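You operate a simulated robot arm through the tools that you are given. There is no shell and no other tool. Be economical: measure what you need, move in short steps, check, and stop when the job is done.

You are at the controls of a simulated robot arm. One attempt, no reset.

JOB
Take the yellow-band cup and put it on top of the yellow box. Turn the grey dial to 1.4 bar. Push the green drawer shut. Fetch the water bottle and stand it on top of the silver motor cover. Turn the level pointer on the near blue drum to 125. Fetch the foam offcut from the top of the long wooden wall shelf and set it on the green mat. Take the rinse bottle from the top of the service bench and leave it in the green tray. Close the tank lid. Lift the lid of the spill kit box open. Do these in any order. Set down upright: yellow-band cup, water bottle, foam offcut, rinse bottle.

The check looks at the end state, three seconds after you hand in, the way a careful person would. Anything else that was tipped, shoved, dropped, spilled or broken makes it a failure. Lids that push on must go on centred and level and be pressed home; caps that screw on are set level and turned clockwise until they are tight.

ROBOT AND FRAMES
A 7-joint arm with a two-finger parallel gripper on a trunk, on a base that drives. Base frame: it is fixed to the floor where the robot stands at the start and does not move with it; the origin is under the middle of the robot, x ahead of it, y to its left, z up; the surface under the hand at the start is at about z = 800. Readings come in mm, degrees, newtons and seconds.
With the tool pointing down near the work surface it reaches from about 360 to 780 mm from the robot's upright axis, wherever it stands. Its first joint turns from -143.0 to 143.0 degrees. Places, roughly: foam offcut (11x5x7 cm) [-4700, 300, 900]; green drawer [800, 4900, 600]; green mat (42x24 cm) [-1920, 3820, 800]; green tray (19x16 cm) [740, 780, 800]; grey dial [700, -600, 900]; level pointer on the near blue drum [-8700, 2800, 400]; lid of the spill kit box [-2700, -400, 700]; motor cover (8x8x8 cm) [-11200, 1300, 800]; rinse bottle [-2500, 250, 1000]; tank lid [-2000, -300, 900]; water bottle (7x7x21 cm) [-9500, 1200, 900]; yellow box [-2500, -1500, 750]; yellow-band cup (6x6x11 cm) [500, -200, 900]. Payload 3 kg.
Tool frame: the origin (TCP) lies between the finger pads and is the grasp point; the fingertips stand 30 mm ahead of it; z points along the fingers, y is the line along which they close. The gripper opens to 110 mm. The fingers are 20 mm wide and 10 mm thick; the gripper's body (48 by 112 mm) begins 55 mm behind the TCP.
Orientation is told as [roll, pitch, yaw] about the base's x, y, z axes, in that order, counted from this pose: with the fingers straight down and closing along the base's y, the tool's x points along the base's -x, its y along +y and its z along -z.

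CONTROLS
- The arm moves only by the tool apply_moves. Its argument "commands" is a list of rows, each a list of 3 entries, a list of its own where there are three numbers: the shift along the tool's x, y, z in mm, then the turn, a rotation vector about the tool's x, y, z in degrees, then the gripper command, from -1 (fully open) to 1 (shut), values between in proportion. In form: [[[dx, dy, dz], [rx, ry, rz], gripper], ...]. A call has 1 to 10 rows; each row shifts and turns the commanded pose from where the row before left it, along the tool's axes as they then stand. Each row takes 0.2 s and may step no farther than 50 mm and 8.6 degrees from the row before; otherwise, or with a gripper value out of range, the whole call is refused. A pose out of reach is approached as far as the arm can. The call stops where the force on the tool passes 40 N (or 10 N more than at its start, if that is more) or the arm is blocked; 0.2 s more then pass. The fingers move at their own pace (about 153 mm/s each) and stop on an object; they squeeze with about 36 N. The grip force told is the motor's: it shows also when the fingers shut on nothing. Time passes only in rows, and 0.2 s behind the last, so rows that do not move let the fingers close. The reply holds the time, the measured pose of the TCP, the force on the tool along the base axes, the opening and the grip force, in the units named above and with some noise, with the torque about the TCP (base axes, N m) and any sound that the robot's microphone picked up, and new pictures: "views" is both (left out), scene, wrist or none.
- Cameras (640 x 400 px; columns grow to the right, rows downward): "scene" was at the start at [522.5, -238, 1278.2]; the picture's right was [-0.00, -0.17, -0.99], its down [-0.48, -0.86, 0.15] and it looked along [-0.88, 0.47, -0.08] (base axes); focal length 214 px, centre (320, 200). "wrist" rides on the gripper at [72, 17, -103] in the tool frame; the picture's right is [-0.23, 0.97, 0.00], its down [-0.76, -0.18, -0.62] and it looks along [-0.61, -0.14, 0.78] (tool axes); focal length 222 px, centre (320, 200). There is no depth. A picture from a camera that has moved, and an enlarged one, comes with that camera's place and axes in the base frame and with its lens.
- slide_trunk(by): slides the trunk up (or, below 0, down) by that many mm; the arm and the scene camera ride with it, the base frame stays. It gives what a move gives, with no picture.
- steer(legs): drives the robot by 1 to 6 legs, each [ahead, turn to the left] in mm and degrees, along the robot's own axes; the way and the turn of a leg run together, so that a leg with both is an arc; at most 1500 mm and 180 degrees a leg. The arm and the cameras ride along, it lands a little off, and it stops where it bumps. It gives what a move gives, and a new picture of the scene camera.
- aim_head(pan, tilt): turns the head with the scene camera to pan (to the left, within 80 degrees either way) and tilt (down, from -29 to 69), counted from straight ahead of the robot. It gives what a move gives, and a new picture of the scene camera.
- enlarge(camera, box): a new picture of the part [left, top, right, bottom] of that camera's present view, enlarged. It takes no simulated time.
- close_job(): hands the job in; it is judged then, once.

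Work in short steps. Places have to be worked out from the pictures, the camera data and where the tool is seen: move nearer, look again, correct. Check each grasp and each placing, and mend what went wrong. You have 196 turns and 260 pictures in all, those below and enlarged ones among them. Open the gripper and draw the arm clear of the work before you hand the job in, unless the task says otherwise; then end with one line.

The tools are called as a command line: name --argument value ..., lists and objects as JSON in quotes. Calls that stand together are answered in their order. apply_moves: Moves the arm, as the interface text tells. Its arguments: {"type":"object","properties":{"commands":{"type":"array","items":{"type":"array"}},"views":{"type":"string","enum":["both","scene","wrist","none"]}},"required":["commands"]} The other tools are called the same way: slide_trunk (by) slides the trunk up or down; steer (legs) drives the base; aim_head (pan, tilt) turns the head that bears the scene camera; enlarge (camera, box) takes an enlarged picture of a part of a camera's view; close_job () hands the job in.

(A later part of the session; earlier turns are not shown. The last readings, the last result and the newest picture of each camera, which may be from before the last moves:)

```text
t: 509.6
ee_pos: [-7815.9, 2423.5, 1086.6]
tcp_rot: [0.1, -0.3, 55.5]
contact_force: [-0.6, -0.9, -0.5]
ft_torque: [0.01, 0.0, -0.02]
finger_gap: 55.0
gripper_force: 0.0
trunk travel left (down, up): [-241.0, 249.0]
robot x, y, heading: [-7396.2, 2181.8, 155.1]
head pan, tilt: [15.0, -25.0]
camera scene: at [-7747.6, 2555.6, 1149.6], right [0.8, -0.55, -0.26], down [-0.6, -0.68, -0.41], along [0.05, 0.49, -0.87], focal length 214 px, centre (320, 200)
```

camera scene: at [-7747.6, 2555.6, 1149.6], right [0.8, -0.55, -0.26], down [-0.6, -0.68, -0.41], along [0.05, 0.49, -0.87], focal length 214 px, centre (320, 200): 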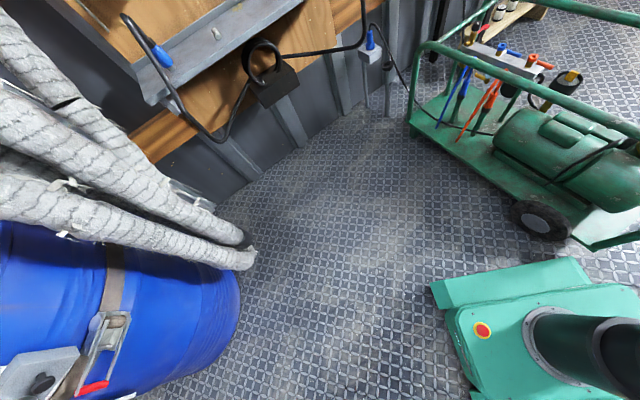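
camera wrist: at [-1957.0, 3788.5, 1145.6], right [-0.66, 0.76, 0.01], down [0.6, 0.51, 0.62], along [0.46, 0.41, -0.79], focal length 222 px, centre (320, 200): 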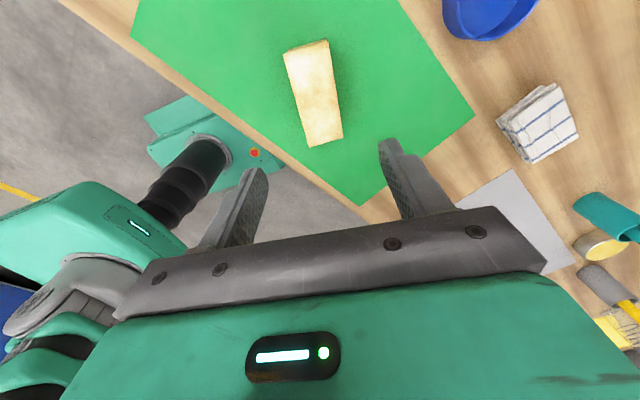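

Past the cart. Now look ahead-left at the drum.

aim_head --pan 50 --tilt 15

```text
t: 510.7
ee_pos: [-7816.2, 2423.8, 1087.6]
tcp_rot: [0.1, -0.3, 55.5]
contact_force: [-0.3, -0.7, -1.6]
ft_torque: [-0.01, -0.03, 0.02]
finger_gap: 55.0
gripper_force: 0.0
trunk travel left (down, up): [-241.0, 249.0]
robot x, y, heading: [-7401.6, 2181.4, 155.2]
head pan, tilt: [50.0, 15.0]
camera scene: at [-7825.2, 2536.3, 1158.4], right [0.53, -0.36, -0.77], down [-0.38, -0.91, 0.16], along [-0.75, 0.21, -0.62], focal length 214 px, centre (320, 200)
```

scene: 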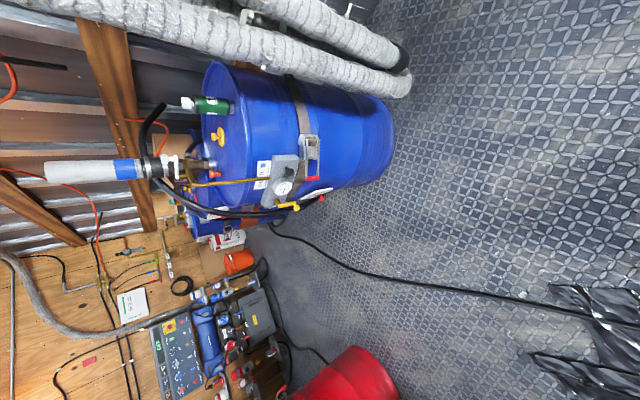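

enlarge --camera "scene" --box '[190, 100, 350, 230]'

```text
3.08 times, centred on (270, 165) of scene
camera zoom: at [-7825.2, 2536.3, 1158.4], right [0.53, -0.36, -0.77], down [-0.38, -0.91, 0.16], along [-0.75, 0.21, -0.62], focal length 660 px, centre (474, 308)
```

zoom: 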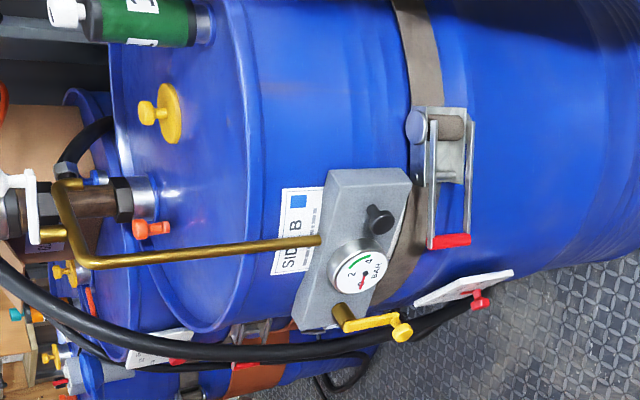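

The pointer is the red knob on the white plate on the drum's south side, near (-8720,2815,~410). I'll drive to stand south-east of it, north of the hose.

steer --legs '[[0, 14], [780, 0]]'

apply_moves --commands '[[[0, 0, 0], [0, 0, -7], 0.2], [[0, 0, 0], [0, 0, -7], 0.2], [[0, 0, 0], [0, 0, -6.5], 0.2], [[0, 0, 0], [0, -8, 0], 0.2], [[0, 0, 0], [0, -8, 0], 0.2], [[0, 0, 0], [0, -8, 0], 0.2], [[0, 0, 0], [0, -8, 0], 0.2], [[0, 0, 0], [0, -8, 0], 0.2], [[0, 0, 0], [0, -8, 0], 0.2], [[0, 0, 0], [0, -8, 0], 0.2]]' --views "none"

```text
t: 515.7
ee_pos: [-8620.7, 2448.5, 1087.8]
tcp_rot: [0.1, -0.3, 70.6]
contact_force: [-0.3, -0.1, 0.1]
ft_torque: [0.0, 0.01, 0.04]
finger_gap: 55.1
gripper_force: 0.0
trunk travel left (down, up): [-241.0, 249.0]
robot x, y, heading: [-8160.6, 2322.5, 169.9]
head pan, tilt: [50.0, 15.0]
camera scene: at [-8659.0, 2554.7, 1158.4], right [0.61, -0.21, -0.77], down [-0.14, -0.98, 0.16], along [-0.78, 0.01, -0.62], focal length 214 px, centre (320, 200)
```

scene: 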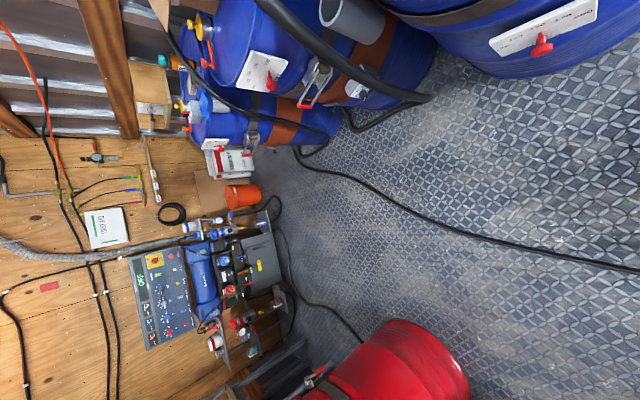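

```text
t: 517.9
ee_pos: [-8619.1, 2448.8, 1087.6]
tcp_rot: [0.0, -56.4, 90.9]
contact_force: [0.0, -0.4, 0.3]
ft_torque: [-0.06, -0.02, -0.01]
finger_gap: 43.9
gripper_force: 0.0
trunk travel left (down, up): [-241.0, 249.0]
robot x, y, heading: [-8155.0, 2318.2, 170.1]
head pan, tilt: [50.0, 15.0]
```

The near drum's red pointer is at about (-8681,2791,420). Lower the trunk, finish tilting to horizontal north, and start down.

slide_trunk --by -235

apply_moves --commands '[[[0, 0, 0], [0, -8.4, 0], 0.2], [[0, 0, 0], [0, -8.4, 0], 0.2], [[0, 0, 0], [0, -8.4, 0], 0.2], [[0, 0, 0], [0, -8, 0], 0.2], [[40, 10, 10], [0, 0, 0], 0.2], [[40, 10, 10], [0, 0, 0], 0.2], [[40, 10, 10], [0, 0, 0], 0.2], [[40, 10, 10], [0, 0, 0], 0.2], [[40, 10, 10], [0, 0, 0], 0.2], [[40, 10, 10], [0, 0, 0], 0.2]]' --views "none"

aim_head --pan 0 --tilt 10

```text
t: 520.4
ee_pos: [-8619.8, 2447.7, 852.9]
tcp_rot: [-0.1, -56.3, 91.0]
contact_force: [-0.7, -0.5, 0.6]
ft_torque: [0.01, -0.01, 0.01]
finger_gap: 44.0
gripper_force: 0.1
trunk travel left (down, up): [-6.0, 484.0]
robot x, y, heading: [-8160.4, 2321.9, 170.1]
head pan, tilt: [50.0, 15.0]
```

```text
t: 522.6
ee_pos: [-8682.4, 2503.5, 613.3]
tcp_rot: [0.3, -89.5, 90.6]
contact_force: [0.1, -0.4, 0.3]
ft_torque: [0.0, -0.03, 0.02]
finger_gap: 44.0
gripper_force: 0.0
trunk travel left (down, up): [-6.0, 484.0]
robot x, y, heading: [-8156.8, 2321.7, 169.8]
head pan, tilt: [50.0, 15.0]
```

```text
t: 523.8
ee_pos: [-8681.9, 2503.6, 614.7]
tcp_rot: [-5.9, -89.5, 96.9]
contact_force: [0.2, -0.1, -0.3]
ft_torque: [-0.04, 0.01, 0.0]
finger_gap: 44.0
gripper_force: 0.0
trunk travel left (down, up): [-6.0, 484.0]
robot x, y, heading: [-8155.5, 2322.9, 169.9]
head pan, tilt: [0.0, 10.0]
camera scene: at [-8681.7, 2469.0, 708.6], right [1.0, 0.02, 0.0], down [0.0, -0.18, -0.98], along [-0.02, 0.98, -0.18], focal length 214 px, centre (320, 200)
```

scene: 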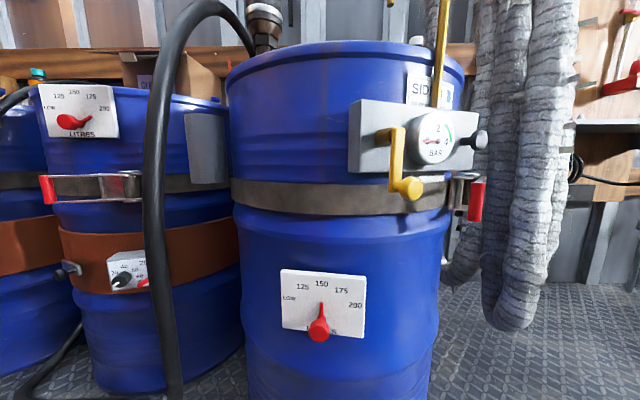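

Excellent frontal view: the pointer stands at 150; it must go to 125. Zoom.

enlarge --camera "scene" --box '[265, 250, 385, 350]'

```text
4.00 times, centred on (325, 300) of scene
camera zoom: at [-8681.7, 2469.0, 708.6], right [1.0, 0.02, 0.0], down [0.0, -0.18, -0.98], along [-0.02, 0.98, -0.18], focal length 858 px, centre (300, -200)
```

zoom: 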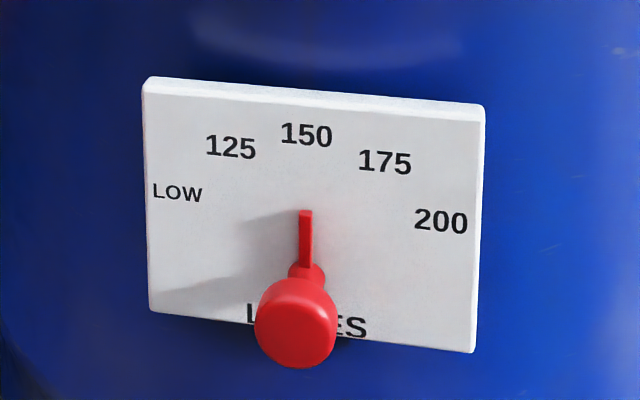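

Knob centre is near (-8688,2791,420) with the plate at y≈2823; 125 lies 30° counter-clockwise of the present 150. Go to a pregrasp in front of it.

apply_moves --commands '[[[39, 1.2, 0], [0, 0, 0], 0], [[39, 1.2, 0], [0, 0, 0], 0], [[39, 1.2, 0], [0, 0, 0], 0], [[39, 1.2, 0], [0, 0, 0], 0], [[39, 1.2, 0], [0, 0, 0], 0], [[0, 0, 45], [0, 0, 0], 0], [[0, 0, 45], [0, 0, 0], 0], [[0, 0, 45], [0, 0, 0], 0], [[0, 0, 45], [0, 0, 0], 0], [[0, 0, 0], [0, 0, 0], 0]]' --views "both"

```text
t: 526.0
ee_pos: [-8691.1, 2684.8, 417.2]
tcp_rot: [-8.3, -89.5, 99.3]
contact_force: [0.2, 0.8, 0.7]
ft_torque: [0.03, -0.01, -0.01]
finger_gap: 55.2
gripper_force: 0.0
trunk travel left (down, up): [-6.0, 484.0]
robot x, y, heading: [-8156.1, 2322.3, 169.9]
head pan, tilt: [0.0, 10.0]
camera scene: at [-8690.6, 2649.8, 512.0], right [1.0, 0.02, 0.0], down [0.0, -0.18, -0.98], along [-0.02, 0.98, -0.18], focal length 214 px, centre (320, 200)
camera wrist: at [-8707.1, 2580.0, 346.8], right [-0.97, -0.02, 0.23], down [0.19, -0.61, 0.77], along [0.13, 0.79, 0.6], focal length 222 px, centre (320, 200)
```

scene: 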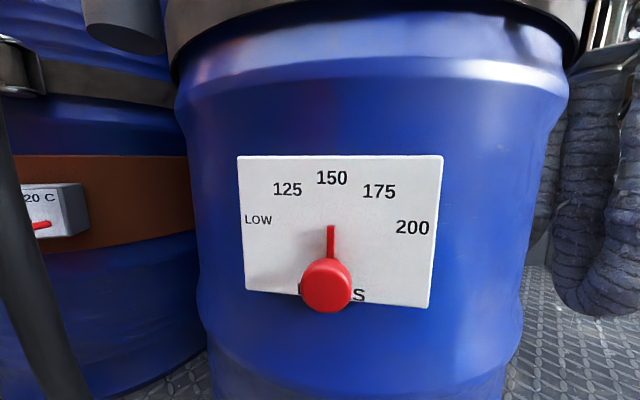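
wrist: 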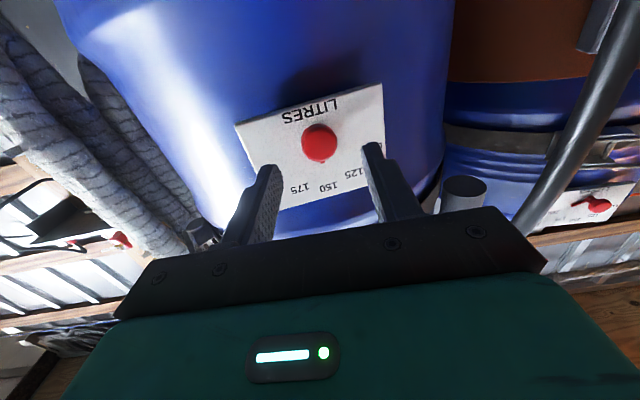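

Knob front centre refined to (-8689,2778,431). Correct height and advance to put the fingers around it.

apply_moves --commands '[[[-13.5, -3.5, 10], [0, 0, 0], 0], [[0, 0, 40], [0, 0, 0], 0], [[0, 0, 30], [0, 0, 0], 0], [[0, 0, 11], [0, 0, 0], 0], [[0, 0, 0], [0, 0, 0], 0]]' --views "wrist"

```text
t: 527.0
ee_pos: [-8691.1, 2768.8, 429.2]
tcp_rot: [-15.0, -89.3, 106.4]
contact_force: [0.1, -1.4, -0.9]
ft_torque: [0.0, 0.02, 0.01]
finger_gap: 54.7
gripper_force: 0.0
trunk travel left (down, up): [-6.0, 484.0]
robot x, y, heading: [-8162.6, 2323.1, 170.0]
head pan, tilt: [0.0, 10.0]
stopped in row 5: the force on the tool passed its limit at 61 N (the readings are from after the stop); the commanded pose is now the measured one
camera wrist: at [-8705.2, 2664.3, 359.1], right [-0.97, -0.02, 0.22], down [0.19, -0.61, 0.77], along [0.12, 0.79, 0.6], focal length 222 px, centre (320, 200)
```

wrist: 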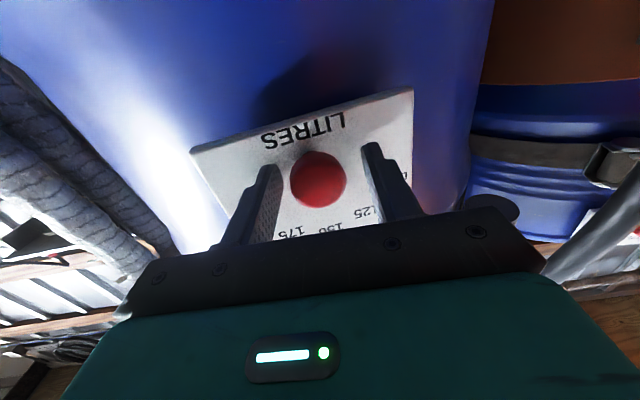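

The fingertips touched the plate. Back 4 mm, then close on the knob.

apply_moves --commands '[[[0, 0, -4], [0, 0, 0], 0], [[0, 0, 0], [0, 0, 0], 1], [[0, 0, 0], [0, 0, 0], 1], [[0, 0, 0], [0, 0, 0], 1]]' --views "wrist"

```text
t: 528.0
ee_pos: [-8689.6, 2763.8, 430.8]
tcp_rot: [-16.3, -89.4, 107.6]
contact_force: [0.7, -0.4, -0.3]
ft_torque: [0.16, -0.02, -1.07]
finger_gap: 34.7
gripper_force: 44.9
trunk travel left (down, up): [-6.0, 484.0]
robot x, y, heading: [-8155.1, 2319.0, 169.8]
head pan, tilt: [0.0, 10.0]
camera wrist: at [-8704.2, 2660.3, 359.7], right [-0.97, -0.02, 0.22], down [0.19, -0.61, 0.77], along [0.12, 0.79, 0.6], focal length 222 px, centre (320, 200)
```

wrist: 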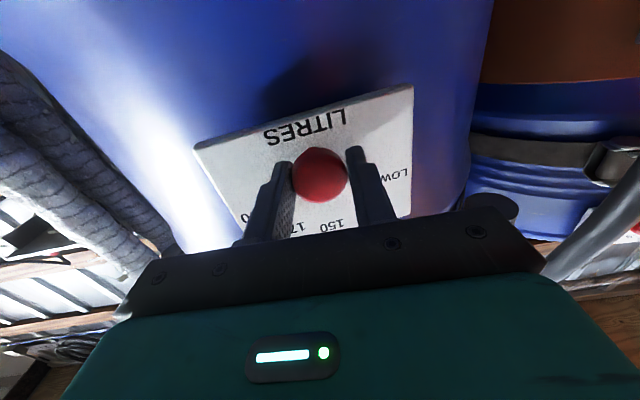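

Gripped. Turn 30° counter-clockwise (tool z −30°), then check with the head camera.

apply_moves --commands '[[[0, 0, 0], [0, 0, -7.5], 1], [[0, 0, 0], [0, 0, -7.5], 1], [[0, 0, 0], [0, 0, -7.5], 1], [[0, 0, 0], [0, 0, -7.5], 1], [[0, 0, 0], [0, 0, 0], 1]]' --views "scene"

```text
t: 529.2
ee_pos: [-8690.2, 2764.7, 428.3]
tcp_rot: [-88.9, -59.6, -179.7]
contact_force: [12.1, -12.0, -3.7]
ft_torque: [-0.08, 0.02, -1.29]
finger_gap: 34.5
gripper_force: 46.0
trunk travel left (down, up): [-6.0, 484.0]
robot x, y, heading: [-8157.0, 2322.4, 169.9]
head pan, tilt: [0.0, 10.0]
camera scene: at [-8735.3, 2729.6, 511.5], right [0.86, 0.02, 0.5], down [0.5, -0.17, -0.85], along [0.07, 0.98, -0.16], focal length 214 px, centre (320, 200)
```

scene: 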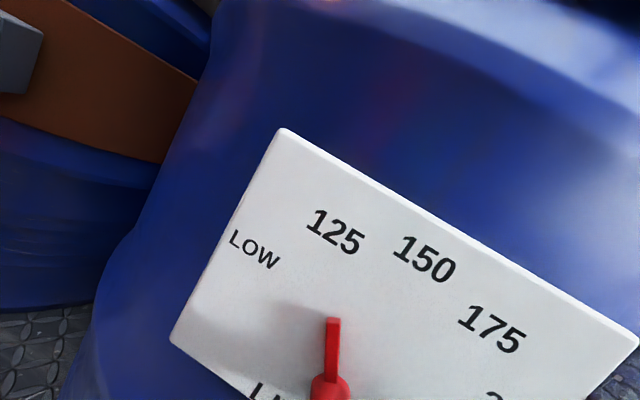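

The pointer now points at 125. Release, back off and verify.

apply_moves --commands '[[[0, 0, 0], [0, 0, 0], 0], [[0, 0, 0], [0, 0, 0], 0], [[0, 0, -40], [0, 0, 0], 0], [[0, 0, -45], [0, 0, 0], 0], [[0, 0, -45], [0, 0, 0], 0]]' --views "scene"

enlarge --camera "scene" --box '[230, 160, 430, 340]'

```text
t: 530.4
ee_pos: [-8686.5, 2633.5, 430.2]
tcp_rot: [-88.9, -60.0, -179.6]
contact_force: [-0.6, 0.1, -0.3]
ft_torque: [-0.02, -0.02, 0.0]
finger_gap: 55.0
gripper_force: 0.0
trunk travel left (down, up): [-6.0, 484.0]
robot x, y, heading: [-8158.2, 2321.0, 169.9]
head pan, tilt: [0.0, 10.0]
camera scene: at [-8732.6, 2598.6, 512.4], right [0.86, 0.02, 0.5], down [0.5, -0.17, -0.85], along [0.06, 0.99, -0.16], focal length 214 px, centre (320, 200)
```

scene: 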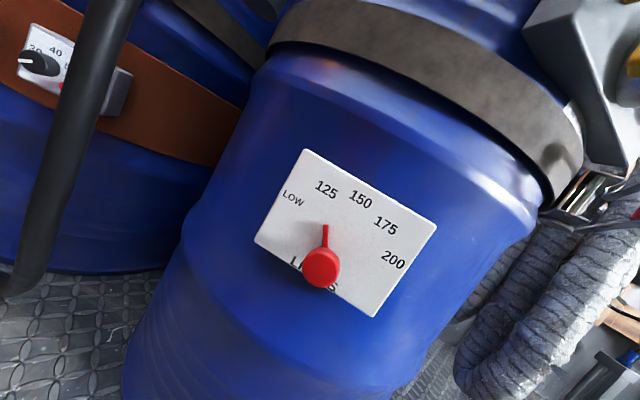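

```text
2.22 times, centred on (330, 250) of scene
camera zoom: at [-8732.6, 2598.6, 512.4], right [0.86, 0.02, 0.5], down [0.5, -0.17, -0.85], along [0.06, 0.99, -0.16], focal length 477 px, centre (298, 89)
```

zoom: 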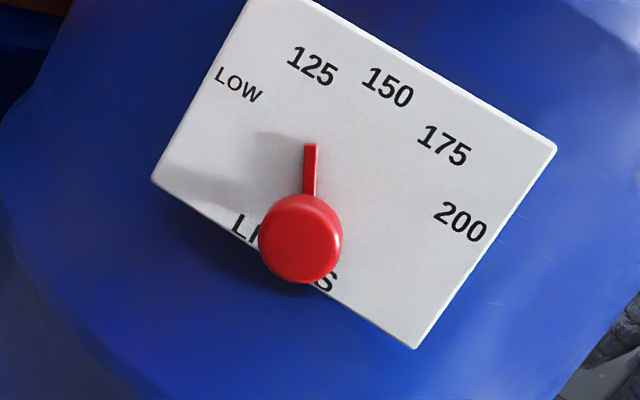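

Pointer is at 125. Now bring the arm back up to the carrying pose with the tool pointing down.

slide_trunk --by 235

apply_moves --commands '[[[0, 0, -40], [0, 0, 7.5], 0], [[0, 0, -40], [0, 0, 7.5], 0], [[0, 0, -40], [0, 0, 7.5], 0], [[0, 0, -20], [0, 0, 7.5], 0], [[-30, 0, 0], [0, 8, 0], 0], [[-30, 0, 0], [0, 8, 0], 0], [[-30, 0, 0], [0, 8, 0], 0], [[-30, 0, 0], [0, 8, 0], 0], [[-20, 0, -20], [0, 8, 0], 0], [[-20, 0, -20], [0, 8, 0], 0]]' --views "none"

apply_moves --commands '[[[0, 0, -30], [0, 8, 0], 0], [[0, 0, -30], [0, 8, 0], 0], [[0, 0, -30], [0, 8, 0], 0], [[0, 0, -30], [0, 8, 0], 0], [[0, 0, -30], [0, 9.5, 0], 0]]' --views "none"

```text
t: 532.8
ee_pos: [-8686.0, 2635.0, 665.7]
tcp_rot: [-88.8, -59.8, -179.6]
contact_force: [-0.7, 0.1, -0.5]
ft_torque: [0.0, 0.05, 0.01]
finger_gap: 54.9
gripper_force: 0.1
trunk travel left (down, up): [-241.0, 249.0]
robot x, y, heading: [-8156.6, 2320.8, 170.0]
head pan, tilt: [0.0, 10.0]
```

```text
t: 535.0
ee_pos: [-8683.5, 2511.4, 839.2]
tcp_rot: [-0.2, -41.4, 91.5]
contact_force: [0.3, 0.1, 0.1]
ft_torque: [0.04, 0.02, 0.04]
finger_gap: 55.0
gripper_force: 0.1
trunk travel left (down, up): [-241.0, 249.0]
robot x, y, heading: [-8158.0, 2320.1, 169.8]
head pan, tilt: [0.0, 10.0]
```

```text
refused: row 5 steps farther than a row can; nothing moved
```

apply_moves --commands '[[[0, 0, -30], [0, 8.3, 0], 0], [[0, 0, -30], [0, 8.3, 0], 0], [[0, 0, -40], [0, 8.3, 0], 0], [[0, 0, -45], [0, 8.3, 0], 0], [[0, 0, -45], [0, 8.3, 0], 0], [[30, 0, -20], [0, 0, 0], 0], [[40, 0, 0], [0, 0, 0], 0], [[40, 0, 0], [0, 0, 0], 0]]' --views "none"

aim_head --pan 65 --tilt 20

```text
t: 536.8
ee_pos: [-8679.1, 2328.5, 1029.0]
tcp_rot: [-0.1, 0.1, 91.2]
contact_force: [-0.5, 1.3, -0.3]
ft_torque: [-0.02, -0.04, -0.03]
finger_gap: 55.0
gripper_force: 0.2
trunk travel left (down, up): [-241.0, 249.0]
robot x, y, heading: [-8158.2, 2321.1, 169.8]
head pan, tilt: [0.0, 10.0]
```

```text
t: 538.2
ee_pos: [-8679.5, 2329.6, 1027.5]
tcp_rot: [-0.1, -0.1, 91.3]
contact_force: [0.6, 0.2, -0.9]
ft_torque: [0.01, -0.04, 0.0]
finger_gap: 55.0
gripper_force: 0.0
trunk travel left (down, up): [-241.0, 249.0]
robot x, y, heading: [-8157.4, 2324.3, 169.7]
head pan, tilt: [65.0, 20.0]
camera scene: at [-8765.1, 2406.8, 1118.8], right [0.43, 0.01, -0.91], down [0.33, -0.93, 0.15], along [-0.84, -0.36, -0.4], focal length 214 px, centre (320, 200)
```

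scene: 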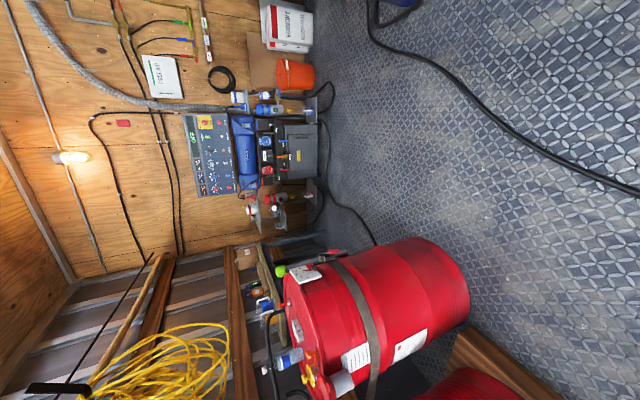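

enlarge --camera "scene" --box '[220, 220, 400, 400]'

```text
2.22 times, centred on (310, 310) of scene
camera zoom: at [-8765.1, 2406.8, 1118.8], right [0.43, 0.01, -0.91], down [0.33, -0.93, 0.15], along [-0.84, -0.36, -0.4], focal length 477 px, centre (342, -44)
```

zoom: 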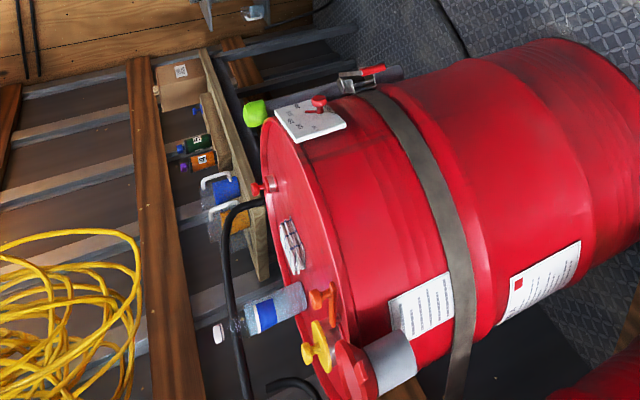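

The water bottle stands on the red drum at about (-9516,1208), base z≈870. I'll approach from the drum's west side, crossing the hose (it can't be avoided).

steer --legs '[[0, 15], [1050, 0], [1060, 0], [0, 80], [550, 0], [0, 80]]'

```text
t: 559.0
ee_pos: [-9821.4, 1470.2, 1027.3]
tcp_rot: [-0.2, 0.1, -101.2]
contact_force: [-0.4, -1.1, 0.4]
ft_torque: [0.04, -0.03, 0.0]
finger_gap: 54.9
gripper_force: 0.1
trunk travel left (down, up): [-241.0, 249.0]
robot x, y, heading: [-10361.0, 1521.3, -20.7]
head pan, tilt: [65.0, 20.0]
stopped in leg 6: the robot was blocked; the commanded pose is now the measured one
camera scene: at [-9753.1, 1380.4, 1118.9], right [-0.42, 0.08, -0.9], down [-0.12, 0.98, 0.15], along [0.9, 0.17, -0.4], focal length 214 px, centre (320, 200)
```

scene: 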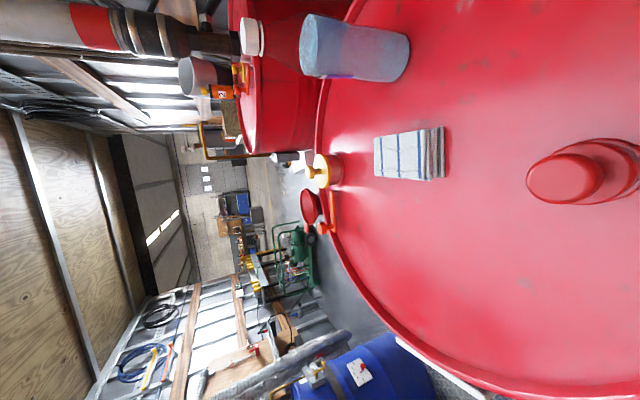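

Hose crossing was fine. Bottle now measured at about (-9517,1250). It's tall, so I'll grasp it from the side with the tool tilted; first turn the tool's yaw to -17°.

apply_moves --commands '[[[0, 0, 0], [0, 0, -8.4], -0.6], [[0, 0, 0], [0, 0, -8.4], -0.6], [[0, 0, 0], [0, 0, -8.4], -0.6], [[0, 0, 0], [0, 0, -8.4], -0.6], [[0, 0, 0], [0, 0, -8.4], -0.6], [[0, 0, 0], [0, 0, -8.4], -0.6], [[0, 0, 0], [0, 0, -8.4], -0.6], [[0, 0, 0], [0, 0, -8.4], -0.6], [[0, 0, 0], [0, 0, -8.4], -0.6], [[0, 0, 0], [0, 0, -8.4], -0.6]]' --views "none"

apply_moves --commands '[[[0, 0, 0], [0, -8, 0], -0.6], [[0, 0, 0], [0, -8, 0], -0.6], [[0, 0, 0], [0, -8, 0], -0.6], [[0, 0, 0], [0, -8, 0], -0.6], [[0, 0, 0], [0, -8, 0], -0.6], [[0, 0, 0], [0, -8, 0], -0.6], [[0, 0, 0], [0, -8, 0], -0.6]]' --views "none"

aim_head --pan 0 --tilt 10

```text
t: 561.2
ee_pos: [-9822.0, 1471.4, 1027.4]
tcp_rot: [0.0, 0.2, -16.9]
contact_force: [-0.7, 0.3, 0.0]
ft_torque: [0.0, 0.01, -0.03]
finger_gap: 88.2
gripper_force: 0.1
trunk travel left (down, up): [-241.0, 249.0]
robot x, y, heading: [-10364.3, 1518.1, -20.7]
head pan, tilt: [65.0, 20.0]
```

```text
t: 562.8
ee_pos: [-9821.6, 1470.3, 1029.9]
tcp_rot: [0.1, -55.9, -17.2]
contact_force: [-0.1, 0.0, -0.3]
ft_torque: [0.01, 0.05, 0.04]
finger_gap: 87.7
gripper_force: 0.1
trunk travel left (down, up): [-241.0, 249.0]
robot x, y, heading: [-10361.9, 1524.1, -20.6]
head pan, tilt: [65.0, 20.0]
```

```text
t: 564.1
ee_pos: [-9822.3, 1470.7, 1029.1]
tcp_rot: [0.0, -55.8, -17.2]
contact_force: [-0.9, 0.0, 0.7]
ft_torque: [0.0, 0.0, -0.02]
finger_gap: 88.1
gripper_force: 0.1
trunk travel left (down, up): [-241.0, 249.0]
robot x, y, heading: [-10363.5, 1519.0, -20.5]
head pan, tilt: [0.0, 10.0]
camera scene: at [-9800.4, 1466.3, 1127.9], right [-0.29, -0.96, 0.0], down [-0.67, 0.21, -0.72], along [0.69, -0.21, -0.7], focal length 214 px, centre (320, 200)
```

scene: 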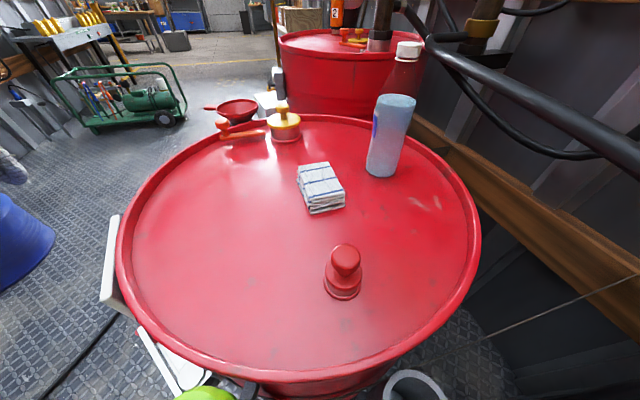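

The tilted view shows the bottle clearly at about (-9507,1249), z 870–1076. Drive 195 mm nearer (a bucket by the drum limits me), then line up for the side grasp.

steer --legs '[[195, 0]]'

apply_moves --commands '[[[-4, -36, 0], [0, 0, 0], -0.6], [[-4, -36, 0], [0, 0, 0], -0.6], [[-4, -30, 0], [0, 0, 0], -0.6], [[0, 0, 0], [0, 0, 0], -0.6]]' --views "scene"

```text
t: 565.7
ee_pos: [-9635.8, 1402.0, 1028.3]
tcp_rot: [0.0, -55.8, -17.2]
contact_force: [1.1, 0.2, 0.0]
ft_torque: [0.01, 0.01, 0.0]
finger_gap: 88.2
gripper_force: 0.1
trunk travel left (down, up): [-241.0, 249.0]
robot x, y, heading: [-10176.8, 1447.8, -20.5]
head pan, tilt: [0.0, 10.0]
camera scene: at [-9614.2, 1395.8, 1128.1], right [-0.3, -0.96, 0.0], down [-0.67, 0.21, -0.72], along [0.69, -0.21, -0.7], focal length 214 px, centre (320, 200)
```

scene: 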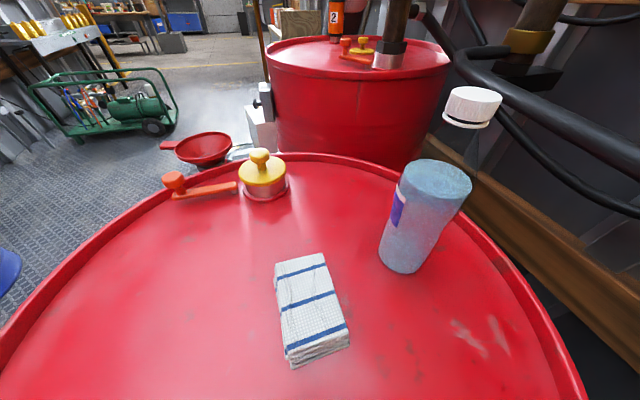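

```text
t: 566.7
ee_pos: [-9654.2, 1298.2, 1043.6]
tcp_rot: [0.0, -55.7, -17.2]
contact_force: [1.0, 0.2, 0.2]
ft_torque: [-0.01, 0.0, 0.01]
finger_gap: 88.0
gripper_force: 0.0
out of reach, approached as far as the arm can: row 2
trunk travel left (down, up): [-241.0, 249.0]
robot x, y, heading: [-10173.7, 1450.9, -20.7]
head pan, tilt: [0.0, 10.0]
camera scene: at [-9632.0, 1294.6, 1142.8], right [-0.29, -0.96, 0.0], down [-0.67, 0.21, -0.72], along [0.69, -0.21, -0.7], focal length 214 px, centre (320, 200)
```

scene: 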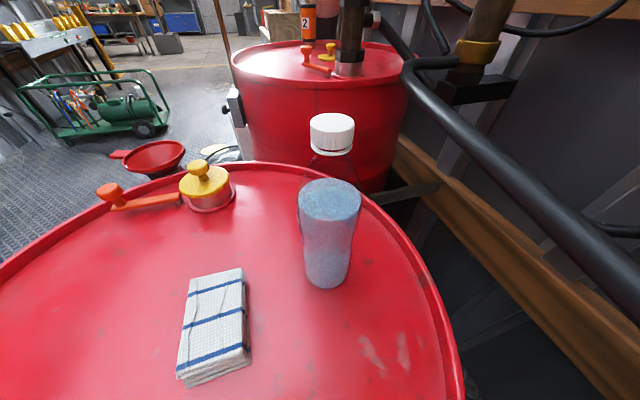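

Bottle axis at (-9497,1244). Advance along the tool axis 140 mm with small corrections, then check.

apply_moves --commands '[[[-10, -2.5, 35], [0, 0, 0], -0.6], [[-10, -2.5, 35], [0, 0, 0], -0.6], [[0, 0, 35], [0, 0, 0], -0.6], [[0, 0, 35], [0, 0, 0], -0.6], [[0, 0, 0], [0, 0, 0], -0.6]]' --views "both"

```text
t: 567.9
ee_pos: [-9532.6, 1257.8, 982.4]
tcp_rot: [0.0, -55.9, -17.3]
contact_force: [0.2, -0.3, -1.0]
ft_torque: [0.02, 0.0, 0.02]
finger_gap: 88.0
gripper_force: 0.1
trunk travel left (down, up): [-241.0, 249.0]
robot x, y, heading: [-10169.5, 1451.7, -20.7]
head pan, tilt: [0.0, 10.0]
camera scene: at [-9511.3, 1252.1, 1080.4], right [-0.3, -0.96, 0.0], down [-0.67, 0.21, -0.72], along [0.69, -0.21, -0.7], focal length 214 px, centre (320, 200)
camera wrist: at [-9649.0, 1310.5, 980.7], right [0.41, 0.89, 0.19], down [-0.14, -0.14, 0.98], along [0.9, -0.43, 0.06], focal length 222 px, centre (320, 200)
```

scene: 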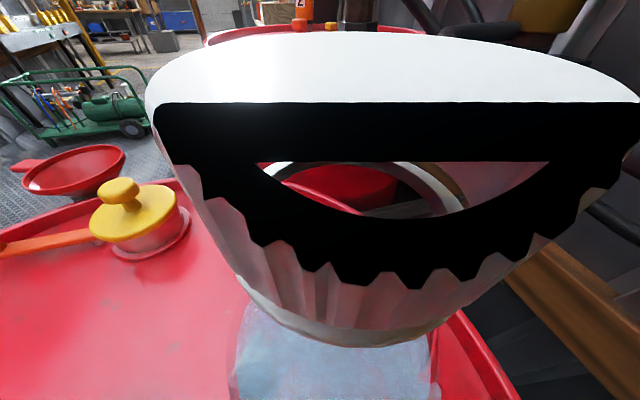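
wrist: 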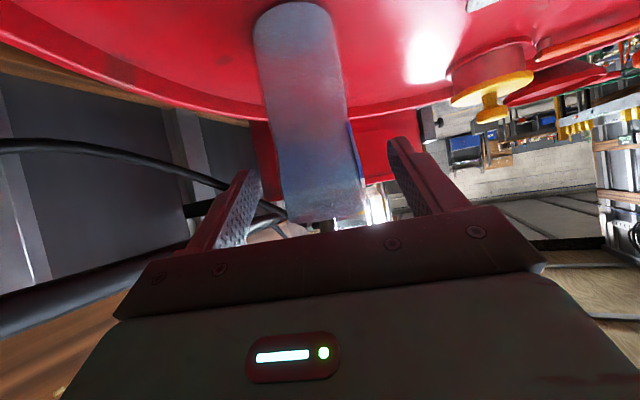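

The bottle is centred between the fingers. Advance 38 mm more and close.

apply_moves --commands '[[[0, 0, 20], [0, 0, 0], -0.6], [[0, 0, 18], [0, 0, 0], -0.6], [[0, 0, 0], [0, 0, 0], -0.6], [[0, 0, 0], [0, 0, 0], 1], [[0, 0, 0], [0, 0, 0], 1], [[0, 0, 0], [0, 0, 0], 1]]' --views "wrist"

```text
t: 569.3
ee_pos: [-9501.4, 1247.3, 960.6]
tcp_rot: [0.1, -55.8, -17.2]
contact_force: [0.5, -1.2, -0.9]
ft_torque: [-0.15, -0.06, -0.05]
finger_gap: 57.2
gripper_force: 35.7
trunk travel left (down, up): [-241.0, 249.0]
robot x, y, heading: [-10171.7, 1452.4, -20.6]
head pan, tilt: [0.0, 10.0]
camera wrist: at [-9619.1, 1301.2, 959.1], right [0.41, 0.89, 0.19], down [-0.14, -0.14, 0.98], along [0.9, -0.43, 0.06], focal length 222 px, centre (320, 200)
```

wrist: 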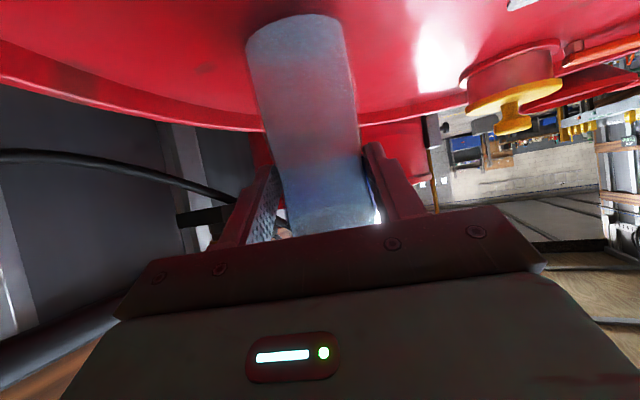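

Gripped (57 mm). Lift with the trunk, pull the arm in, back away and turn around in two stages.

slide_trunk --by 130

steer --legs '[[-230, 0]]'

apply_moves --commands '[[[20.7, 0, -30.3], [0, 0, 0], 1], [[20.7, 0, -30.3], [0, 0, 0], 1], [[20.7, 0, -30.3], [0, 0, 0], 1], [[0, 0, 0], [0, 0, 0], 1]]' --views "wrist"

```text
t: 570.9
ee_pos: [-9502.6, 1247.7, 1090.1]
tcp_rot: [0.1, -55.8, -17.2]
contact_force: [-1.0, -0.5, -3.8]
ft_torque: [0.05, 0.12, 0.03]
finger_gap: 57.2
gripper_force: 36.4
trunk travel left (down, up): [-371.0, 119.0]
robot x, y, heading: [-10174.6, 1451.0, -20.6]
head pan, tilt: [0.0, 10.0]
```

```text
t: 572.3
ee_pos: [-9657.8, 1305.4, 1095.8]
tcp_rot: [0.0, -56.1, -17.2]
contact_force: [0.3, 0.4, -3.2]
ft_torque: [0.01, 0.15, -0.01]
finger_gap: 57.3
gripper_force: 36.1
trunk travel left (down, up): [-371.0, 119.0]
robot x, y, heading: [-10322.9, 1504.2, -20.6]
head pan, tilt: [0.0, 10.0]
stopped in leg 1: the robot was blocked; the commanded pose is now the measured one
camera scene: at [-9637.5, 1301.3, 1195.1], right [-0.3, -0.96, 0.0], down [-0.66, 0.2, -0.72], along [0.69, -0.21, -0.69], focal length 214 px, centre (320, 200)
```

scene: 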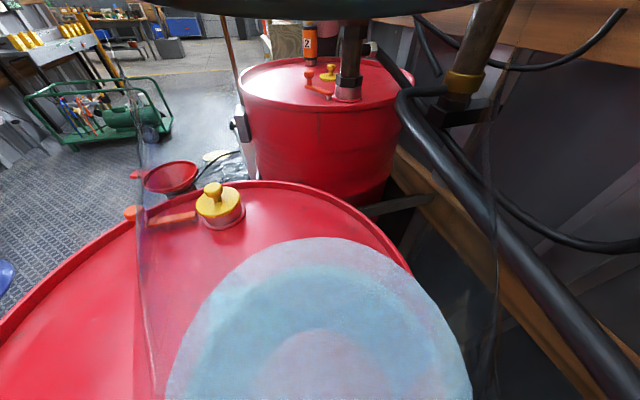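

```text
t: 573.3
ee_pos: [-9755.0, 1335.9, 1090.3]
tcp_rot: [-0.1, -55.9, -17.2]
contact_force: [-0.1, -0.3, -4.4]
ft_torque: [0.03, 0.09, -0.02]
finger_gap: 57.2
gripper_force: 35.7
trunk travel left (down, up): [-371.0, 119.0]
robot x, y, heading: [-10316.6, 1503.2, -20.8]
head pan, tilt: [0.0, 10.0]
camera wrist: at [-9872.0, 1389.2, 1089.1], right [0.41, 0.89, 0.19], down [-0.14, -0.14, 0.98], along [0.9, -0.43, 0.06], focal length 222 px, centre (320, 200)
```

wrist: 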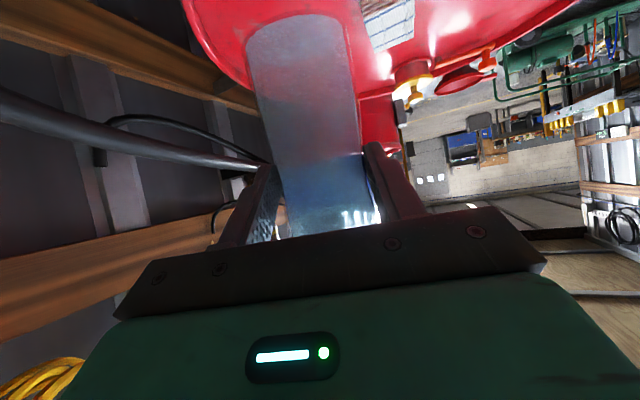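

Something behind stops the base. I'll go forward 80 mm and turn in place in two stages, with the camera panned beside the bottle.

aim_head --pan 45 --tilt -15

steer --legs '[[80, 0], [0, 85], [0, 60]]'

```text
t: 574.4
ee_pos: [-9754.5, 1335.2, 1090.3]
tcp_rot: [0.0, -55.9, -17.2]
contact_force: [-0.1, 0.2, -4.0]
ft_torque: [0.04, 0.1, -0.01]
finger_gap: 57.1
gripper_force: 35.7
trunk travel left (down, up): [-371.0, 119.0]
robot x, y, heading: [-10318.6, 1505.4, -20.8]
head pan, tilt: [45.0, -15.0]
camera scene: at [-9725.2, 1387.5, 1240.9], right [0.35, -0.85, -0.4], down [-0.32, 0.29, -0.9], along [0.88, 0.44, -0.17], focal length 214 px, centre (320, 200)
```

scene: 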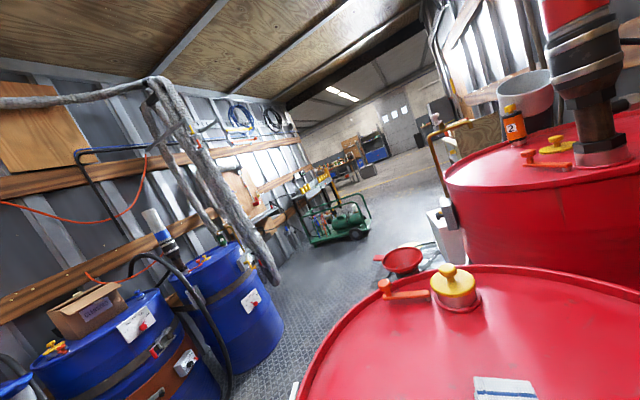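

```text
t: 578.3
ee_pos: [-9878.1, 1936.4, 1090.0]
tcp_rot: [-0.2, -55.9, 51.3]
contact_force: [-1.2, 1.4, -4.1]
ft_torque: [-0.14, -0.02, -0.07]
finger_gap: 57.0
gripper_force: 35.4
trunk travel left (down, up): [-371.0, 119.0]
robot x, y, heading: [-10212.9, 1443.4, 49.6]
head pan, tilt: [45.0, -15.0]
stopped in leg 2: the robot was blocked; the commanded pose is now the measured one
camera scene: at [-9914.2, 1985.4, 1240.2], right [0.92, 0.01, -0.4], down [-0.39, -0.19, -0.9], along [-0.08, 0.98, -0.17], focal length 214 px, centre (320, 200)
```

scene: 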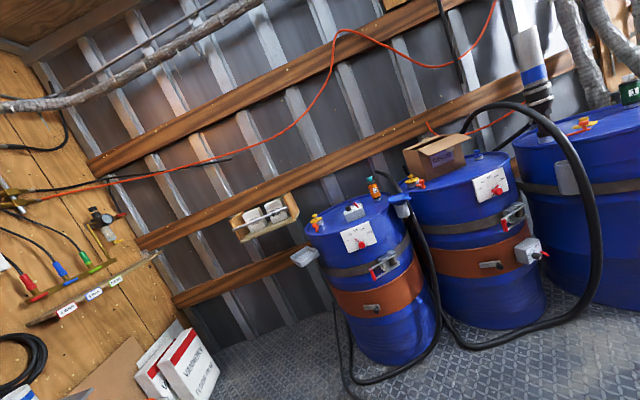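

Still something to the west of the base. Drive 160 mm forward (north-east), then turn on to see it.

steer --legs '[[160, 0], [0, 80]]'

```text
t: 582.4
ee_pos: [-10376.6, 2088.6, 1088.7]
tcp_rot: [-0.4, -55.5, 112.0]
contact_force: [-1.9, -0.1, -5.8]
ft_torque: [-0.04, -0.15, -0.11]
finger_gap: 57.1
gripper_force: 36.0
trunk travel left (down, up): [-371.0, 119.0]
robot x, y, heading: [-10077.2, 1564.3, 105.7]
head pan, tilt: [45.0, -15.0]
stopped in leg 2: the robot was blocked; the commanded pose is now the measured one
camera scene: at [-10435.8, 2083.0, 1239.4], right [0.44, 0.8, -0.4], down [-0.02, -0.43, -0.9], along [-0.9, 0.41, -0.17], focal length 214 px, centre (320, 200)
```

scene: 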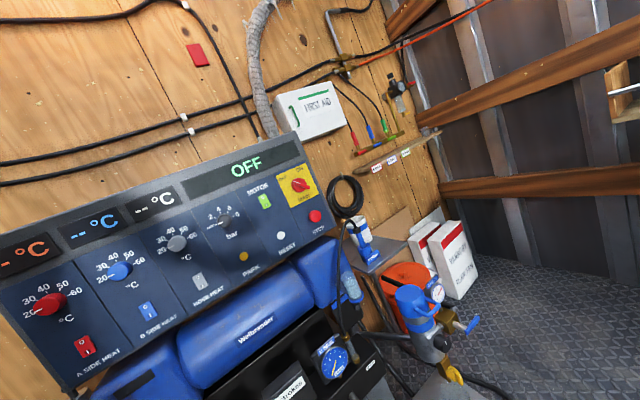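

I see the proportioner machine on the west wall. Continue turning left toward the motor.

steer --legs '[[0, 50]]'

```text
t: 584.1
ee_pos: [-10549.5, 1938.0, 1088.8]
tcp_rot: [-0.4, -55.6, 133.3]
contact_force: [-1.6, 0.4, -6.0]
ft_torque: [-0.05, -0.07, -0.05]
finger_gap: 57.0
gripper_force: 36.3
trunk travel left (down, up): [-371.0, 119.0]
robot x, y, heading: [-10105.0, 1544.8, 115.7]
head pan, tilt: [45.0, -15.0]
stopped in leg 1: the robot was blocked; the commanded pose is now the measured one
camera scene: at [-10601.6, 1911.2, 1239.7], right [0.12, 0.91, -0.4], down [0.14, -0.41, -0.9], along [-0.98, 0.05, -0.17], focal length 214 px, centre (320, 200)
```

scene: 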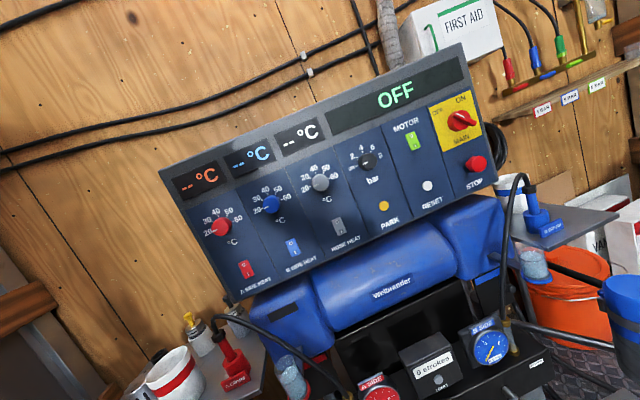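

The base seems hindered here (perhaps by the hose under it). Drive on 250 mm to open floor and turn there.

steer --legs '[[230, 0], [0, 40]]'

```text
t: 587.8
ee_pos: [-10798.9, 1761.0, 1090.7]
tcp_rot: [-0.3, -55.6, 173.8]
contact_force: [-0.5, 0.2, -4.2]
ft_torque: [0.0, -0.07, -0.02]
finger_gap: 57.1
gripper_force: 36.1
trunk travel left (down, up): [-371.0, 119.0]
robot x, y, heading: [-10195.5, 1777.1, 155.8]
head pan, tilt: [45.0, -15.0]
camera scene: at [-10819.8, 1707.3, 1241.2], right [-0.5, 0.77, -0.4], down [0.37, -0.22, -0.9], along [-0.78, -0.6, -0.17], focal length 214 px, centre (320, 200)
```

scene: 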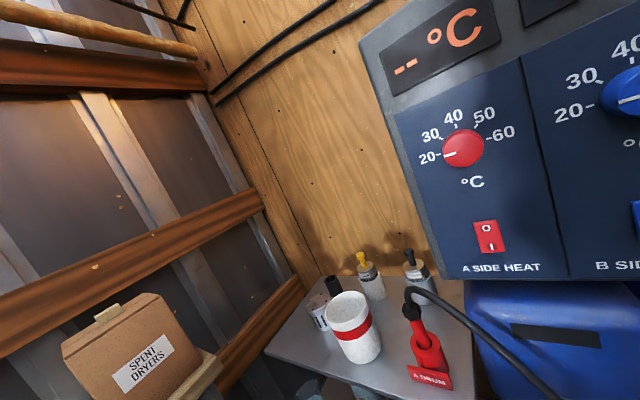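

Look lower in this direction to find the silver motor cover.

aim_head --pan 45 --tilt 15

```text
t: 588.7
ee_pos: [-10799.8, 1761.4, 1089.8]
tcp_rot: [-0.2, -55.7, 173.9]
contact_force: [0.6, -0.2, -4.3]
ft_torque: [-0.03, -0.13, 0.03]
finger_gap: 57.2
gripper_force: 35.8
trunk travel left (down, up): [-371.0, 119.0]
robot x, y, heading: [-10193.9, 1771.5, 156.1]
head pan, tilt: [45.0, 15.0]
camera scene: at [-10802.3, 1696.8, 1198.0], right [-0.5, 0.77, -0.4], down [0.71, 0.1, -0.7], along [-0.49, -0.63, -0.6], focal length 214 px, centre (320, 200)
```

scene: 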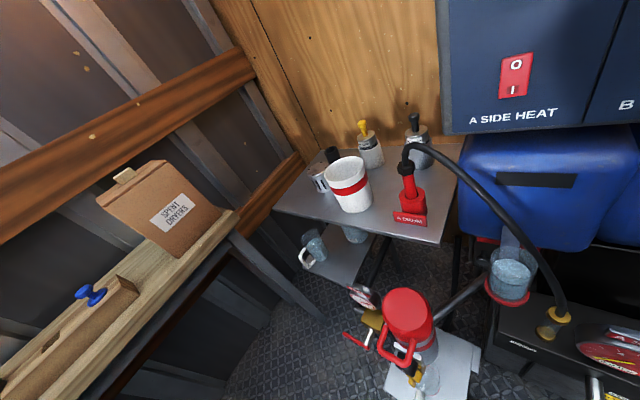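

enlarge --camera "scene" --box '[260, 100, 560, 400]'

```text
1.33 times, centred on (410, 250) of scene
camera zoom: at [-10802.3, 1696.8, 1198.0], right [-0.5, 0.77, -0.4], down [0.71, 0.1, -0.7], along [-0.49, -0.63, -0.6], focal length 286 px, centre (200, 133)
```

zoom: 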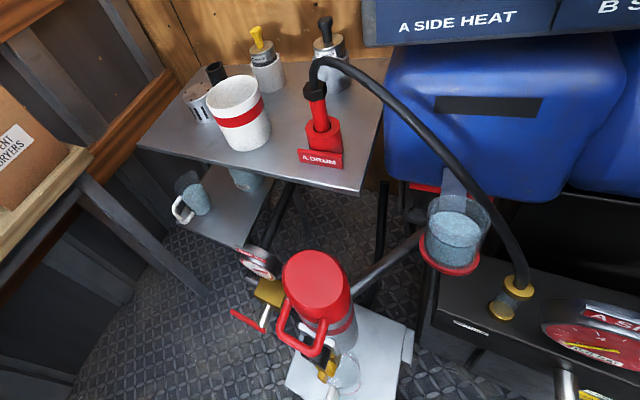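

enlarge --camera "scene" --box '[290, 100, 450, 240]'

```text
2.86 times, centred on (370, 170) of scene
camera zoom: at [-10802.3, 1696.8, 1198.0], right [-0.5, 0.77, -0.4], down [0.71, 0.1, -0.7], along [-0.49, -0.63, -0.6], focal length 613 px, centre (177, 286)
```

zoom: 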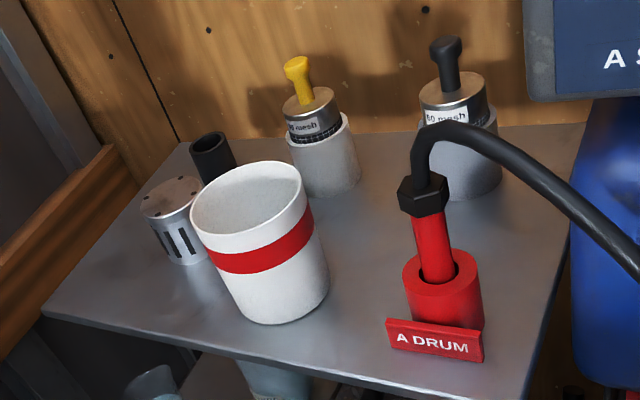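

The silver vented cylinder behind the white bucket is the motor cover, about (-11184,1273), top z≈876. I'll swing the arm to the robot's centre line first.

apply_moves --commands '[[[2.3, -43.5, -3.5], [0, 0, 0], 1], [[2.3, -43.5, -3.5], [0, 0, 0], 1], [[2.3, -43.5, -3.5], [0, 0, 0], 1], [[2.3, -43.5, -3.5], [0, 0, 0], 1], [[2.3, -43.5, -3.5], [0, 0, 0], 1], [[2.3, -43.5, -3.5], [0, 0, 0], 1], [[0, 0, 0], [6.8, 0, 4.7], 1], [[0, 0, 0], [6.8, 0, 4.7], 1], [[0, 0, 0], [6.8, 0, 4.7], 1]]' --views "none"

steer --legs '[[0, 51], [370, 0]]'

```text
t: 590.7
ee_pos: [-10746.1, 2018.3, 1092.3]
tcp_rot: [0.1, -55.8, 148.7]
contact_force: [0.9, -0.2, -3.7]
ft_torque: [-0.12, -0.06, 0.04]
finger_gap: 57.0
gripper_force: 36.3
trunk travel left (down, up): [-371.0, 119.0]
robot x, y, heading: [-10195.4, 1777.5, 155.9]
head pan, tilt: [45.0, 15.0]
```

```text
t: 595.2
ee_pos: [-11021.4, 1373.4, 1091.5]
tcp_rot: [0.0, -55.6, -162.0]
contact_force: [0.1, -0.5, -4.4]
ft_torque: [0.08, -0.12, 0.0]
finger_gap: 57.0
gripper_force: 36.2
trunk travel left (down, up): [-371.0, 119.0]
robot x, y, heading: [-10487.7, 1653.8, -153.0]
head pan, tilt: [45.0, 15.0]
stopped in leg 2: the robot was blocked; the commanded pose is now the measured one
camera scene: at [-10997.6, 1312.6, 1198.9], right [-0.77, 0.49, -0.4], down [0.61, 0.39, -0.69], along [-0.18, -0.78, -0.6], focal length 214 px, centre (320, 200)
```

scene: 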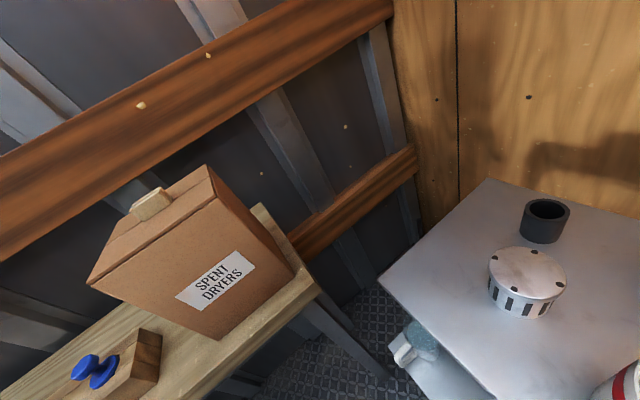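

Base is stopped (a pump stand is in front) but the cover at (-11190,1266,872) may be in reach. Move the bottle above it horizontally.

apply_moves --commands '[[[-26.5, 12.3, 39], [0, 0, 0], 1], [[-26.5, 12.3, 39], [0, 0, 0], 1], [[-26.5, 12.3, 39], [0, 0, 0], 1], [[-26.5, 12.3, 39], [0, 0, 0], 1], [[0, 0, 0], [0, 0, 0], 1]]' --views "wrist"

```text
t: 596.4
ee_pos: [-11186.5, 1266.6, 1091.5]
tcp_rot: [0.0, -55.6, -162.1]
contact_force: [-0.2, 0.1, -3.9]
ft_torque: [0.02, -0.12, 0.02]
finger_gap: 57.0
gripper_force: 36.3
trunk travel left (down, up): [-371.0, 119.0]
robot x, y, heading: [-10488.3, 1655.9, -153.2]
head pan, tilt: [45.0, 15.0]
camera wrist: at [-11061.3, 1289.5, 1091.6], right [0.18, -0.97, 0.19], down [0.02, 0.2, 0.98], along [-0.98, -0.17, 0.06], focal length 222 px, centre (320, 200)
```

wrist: 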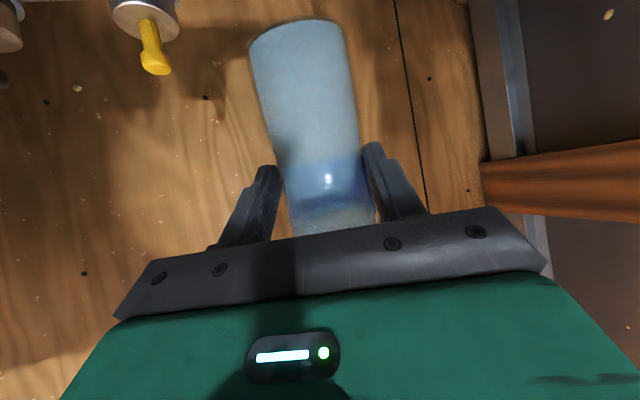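

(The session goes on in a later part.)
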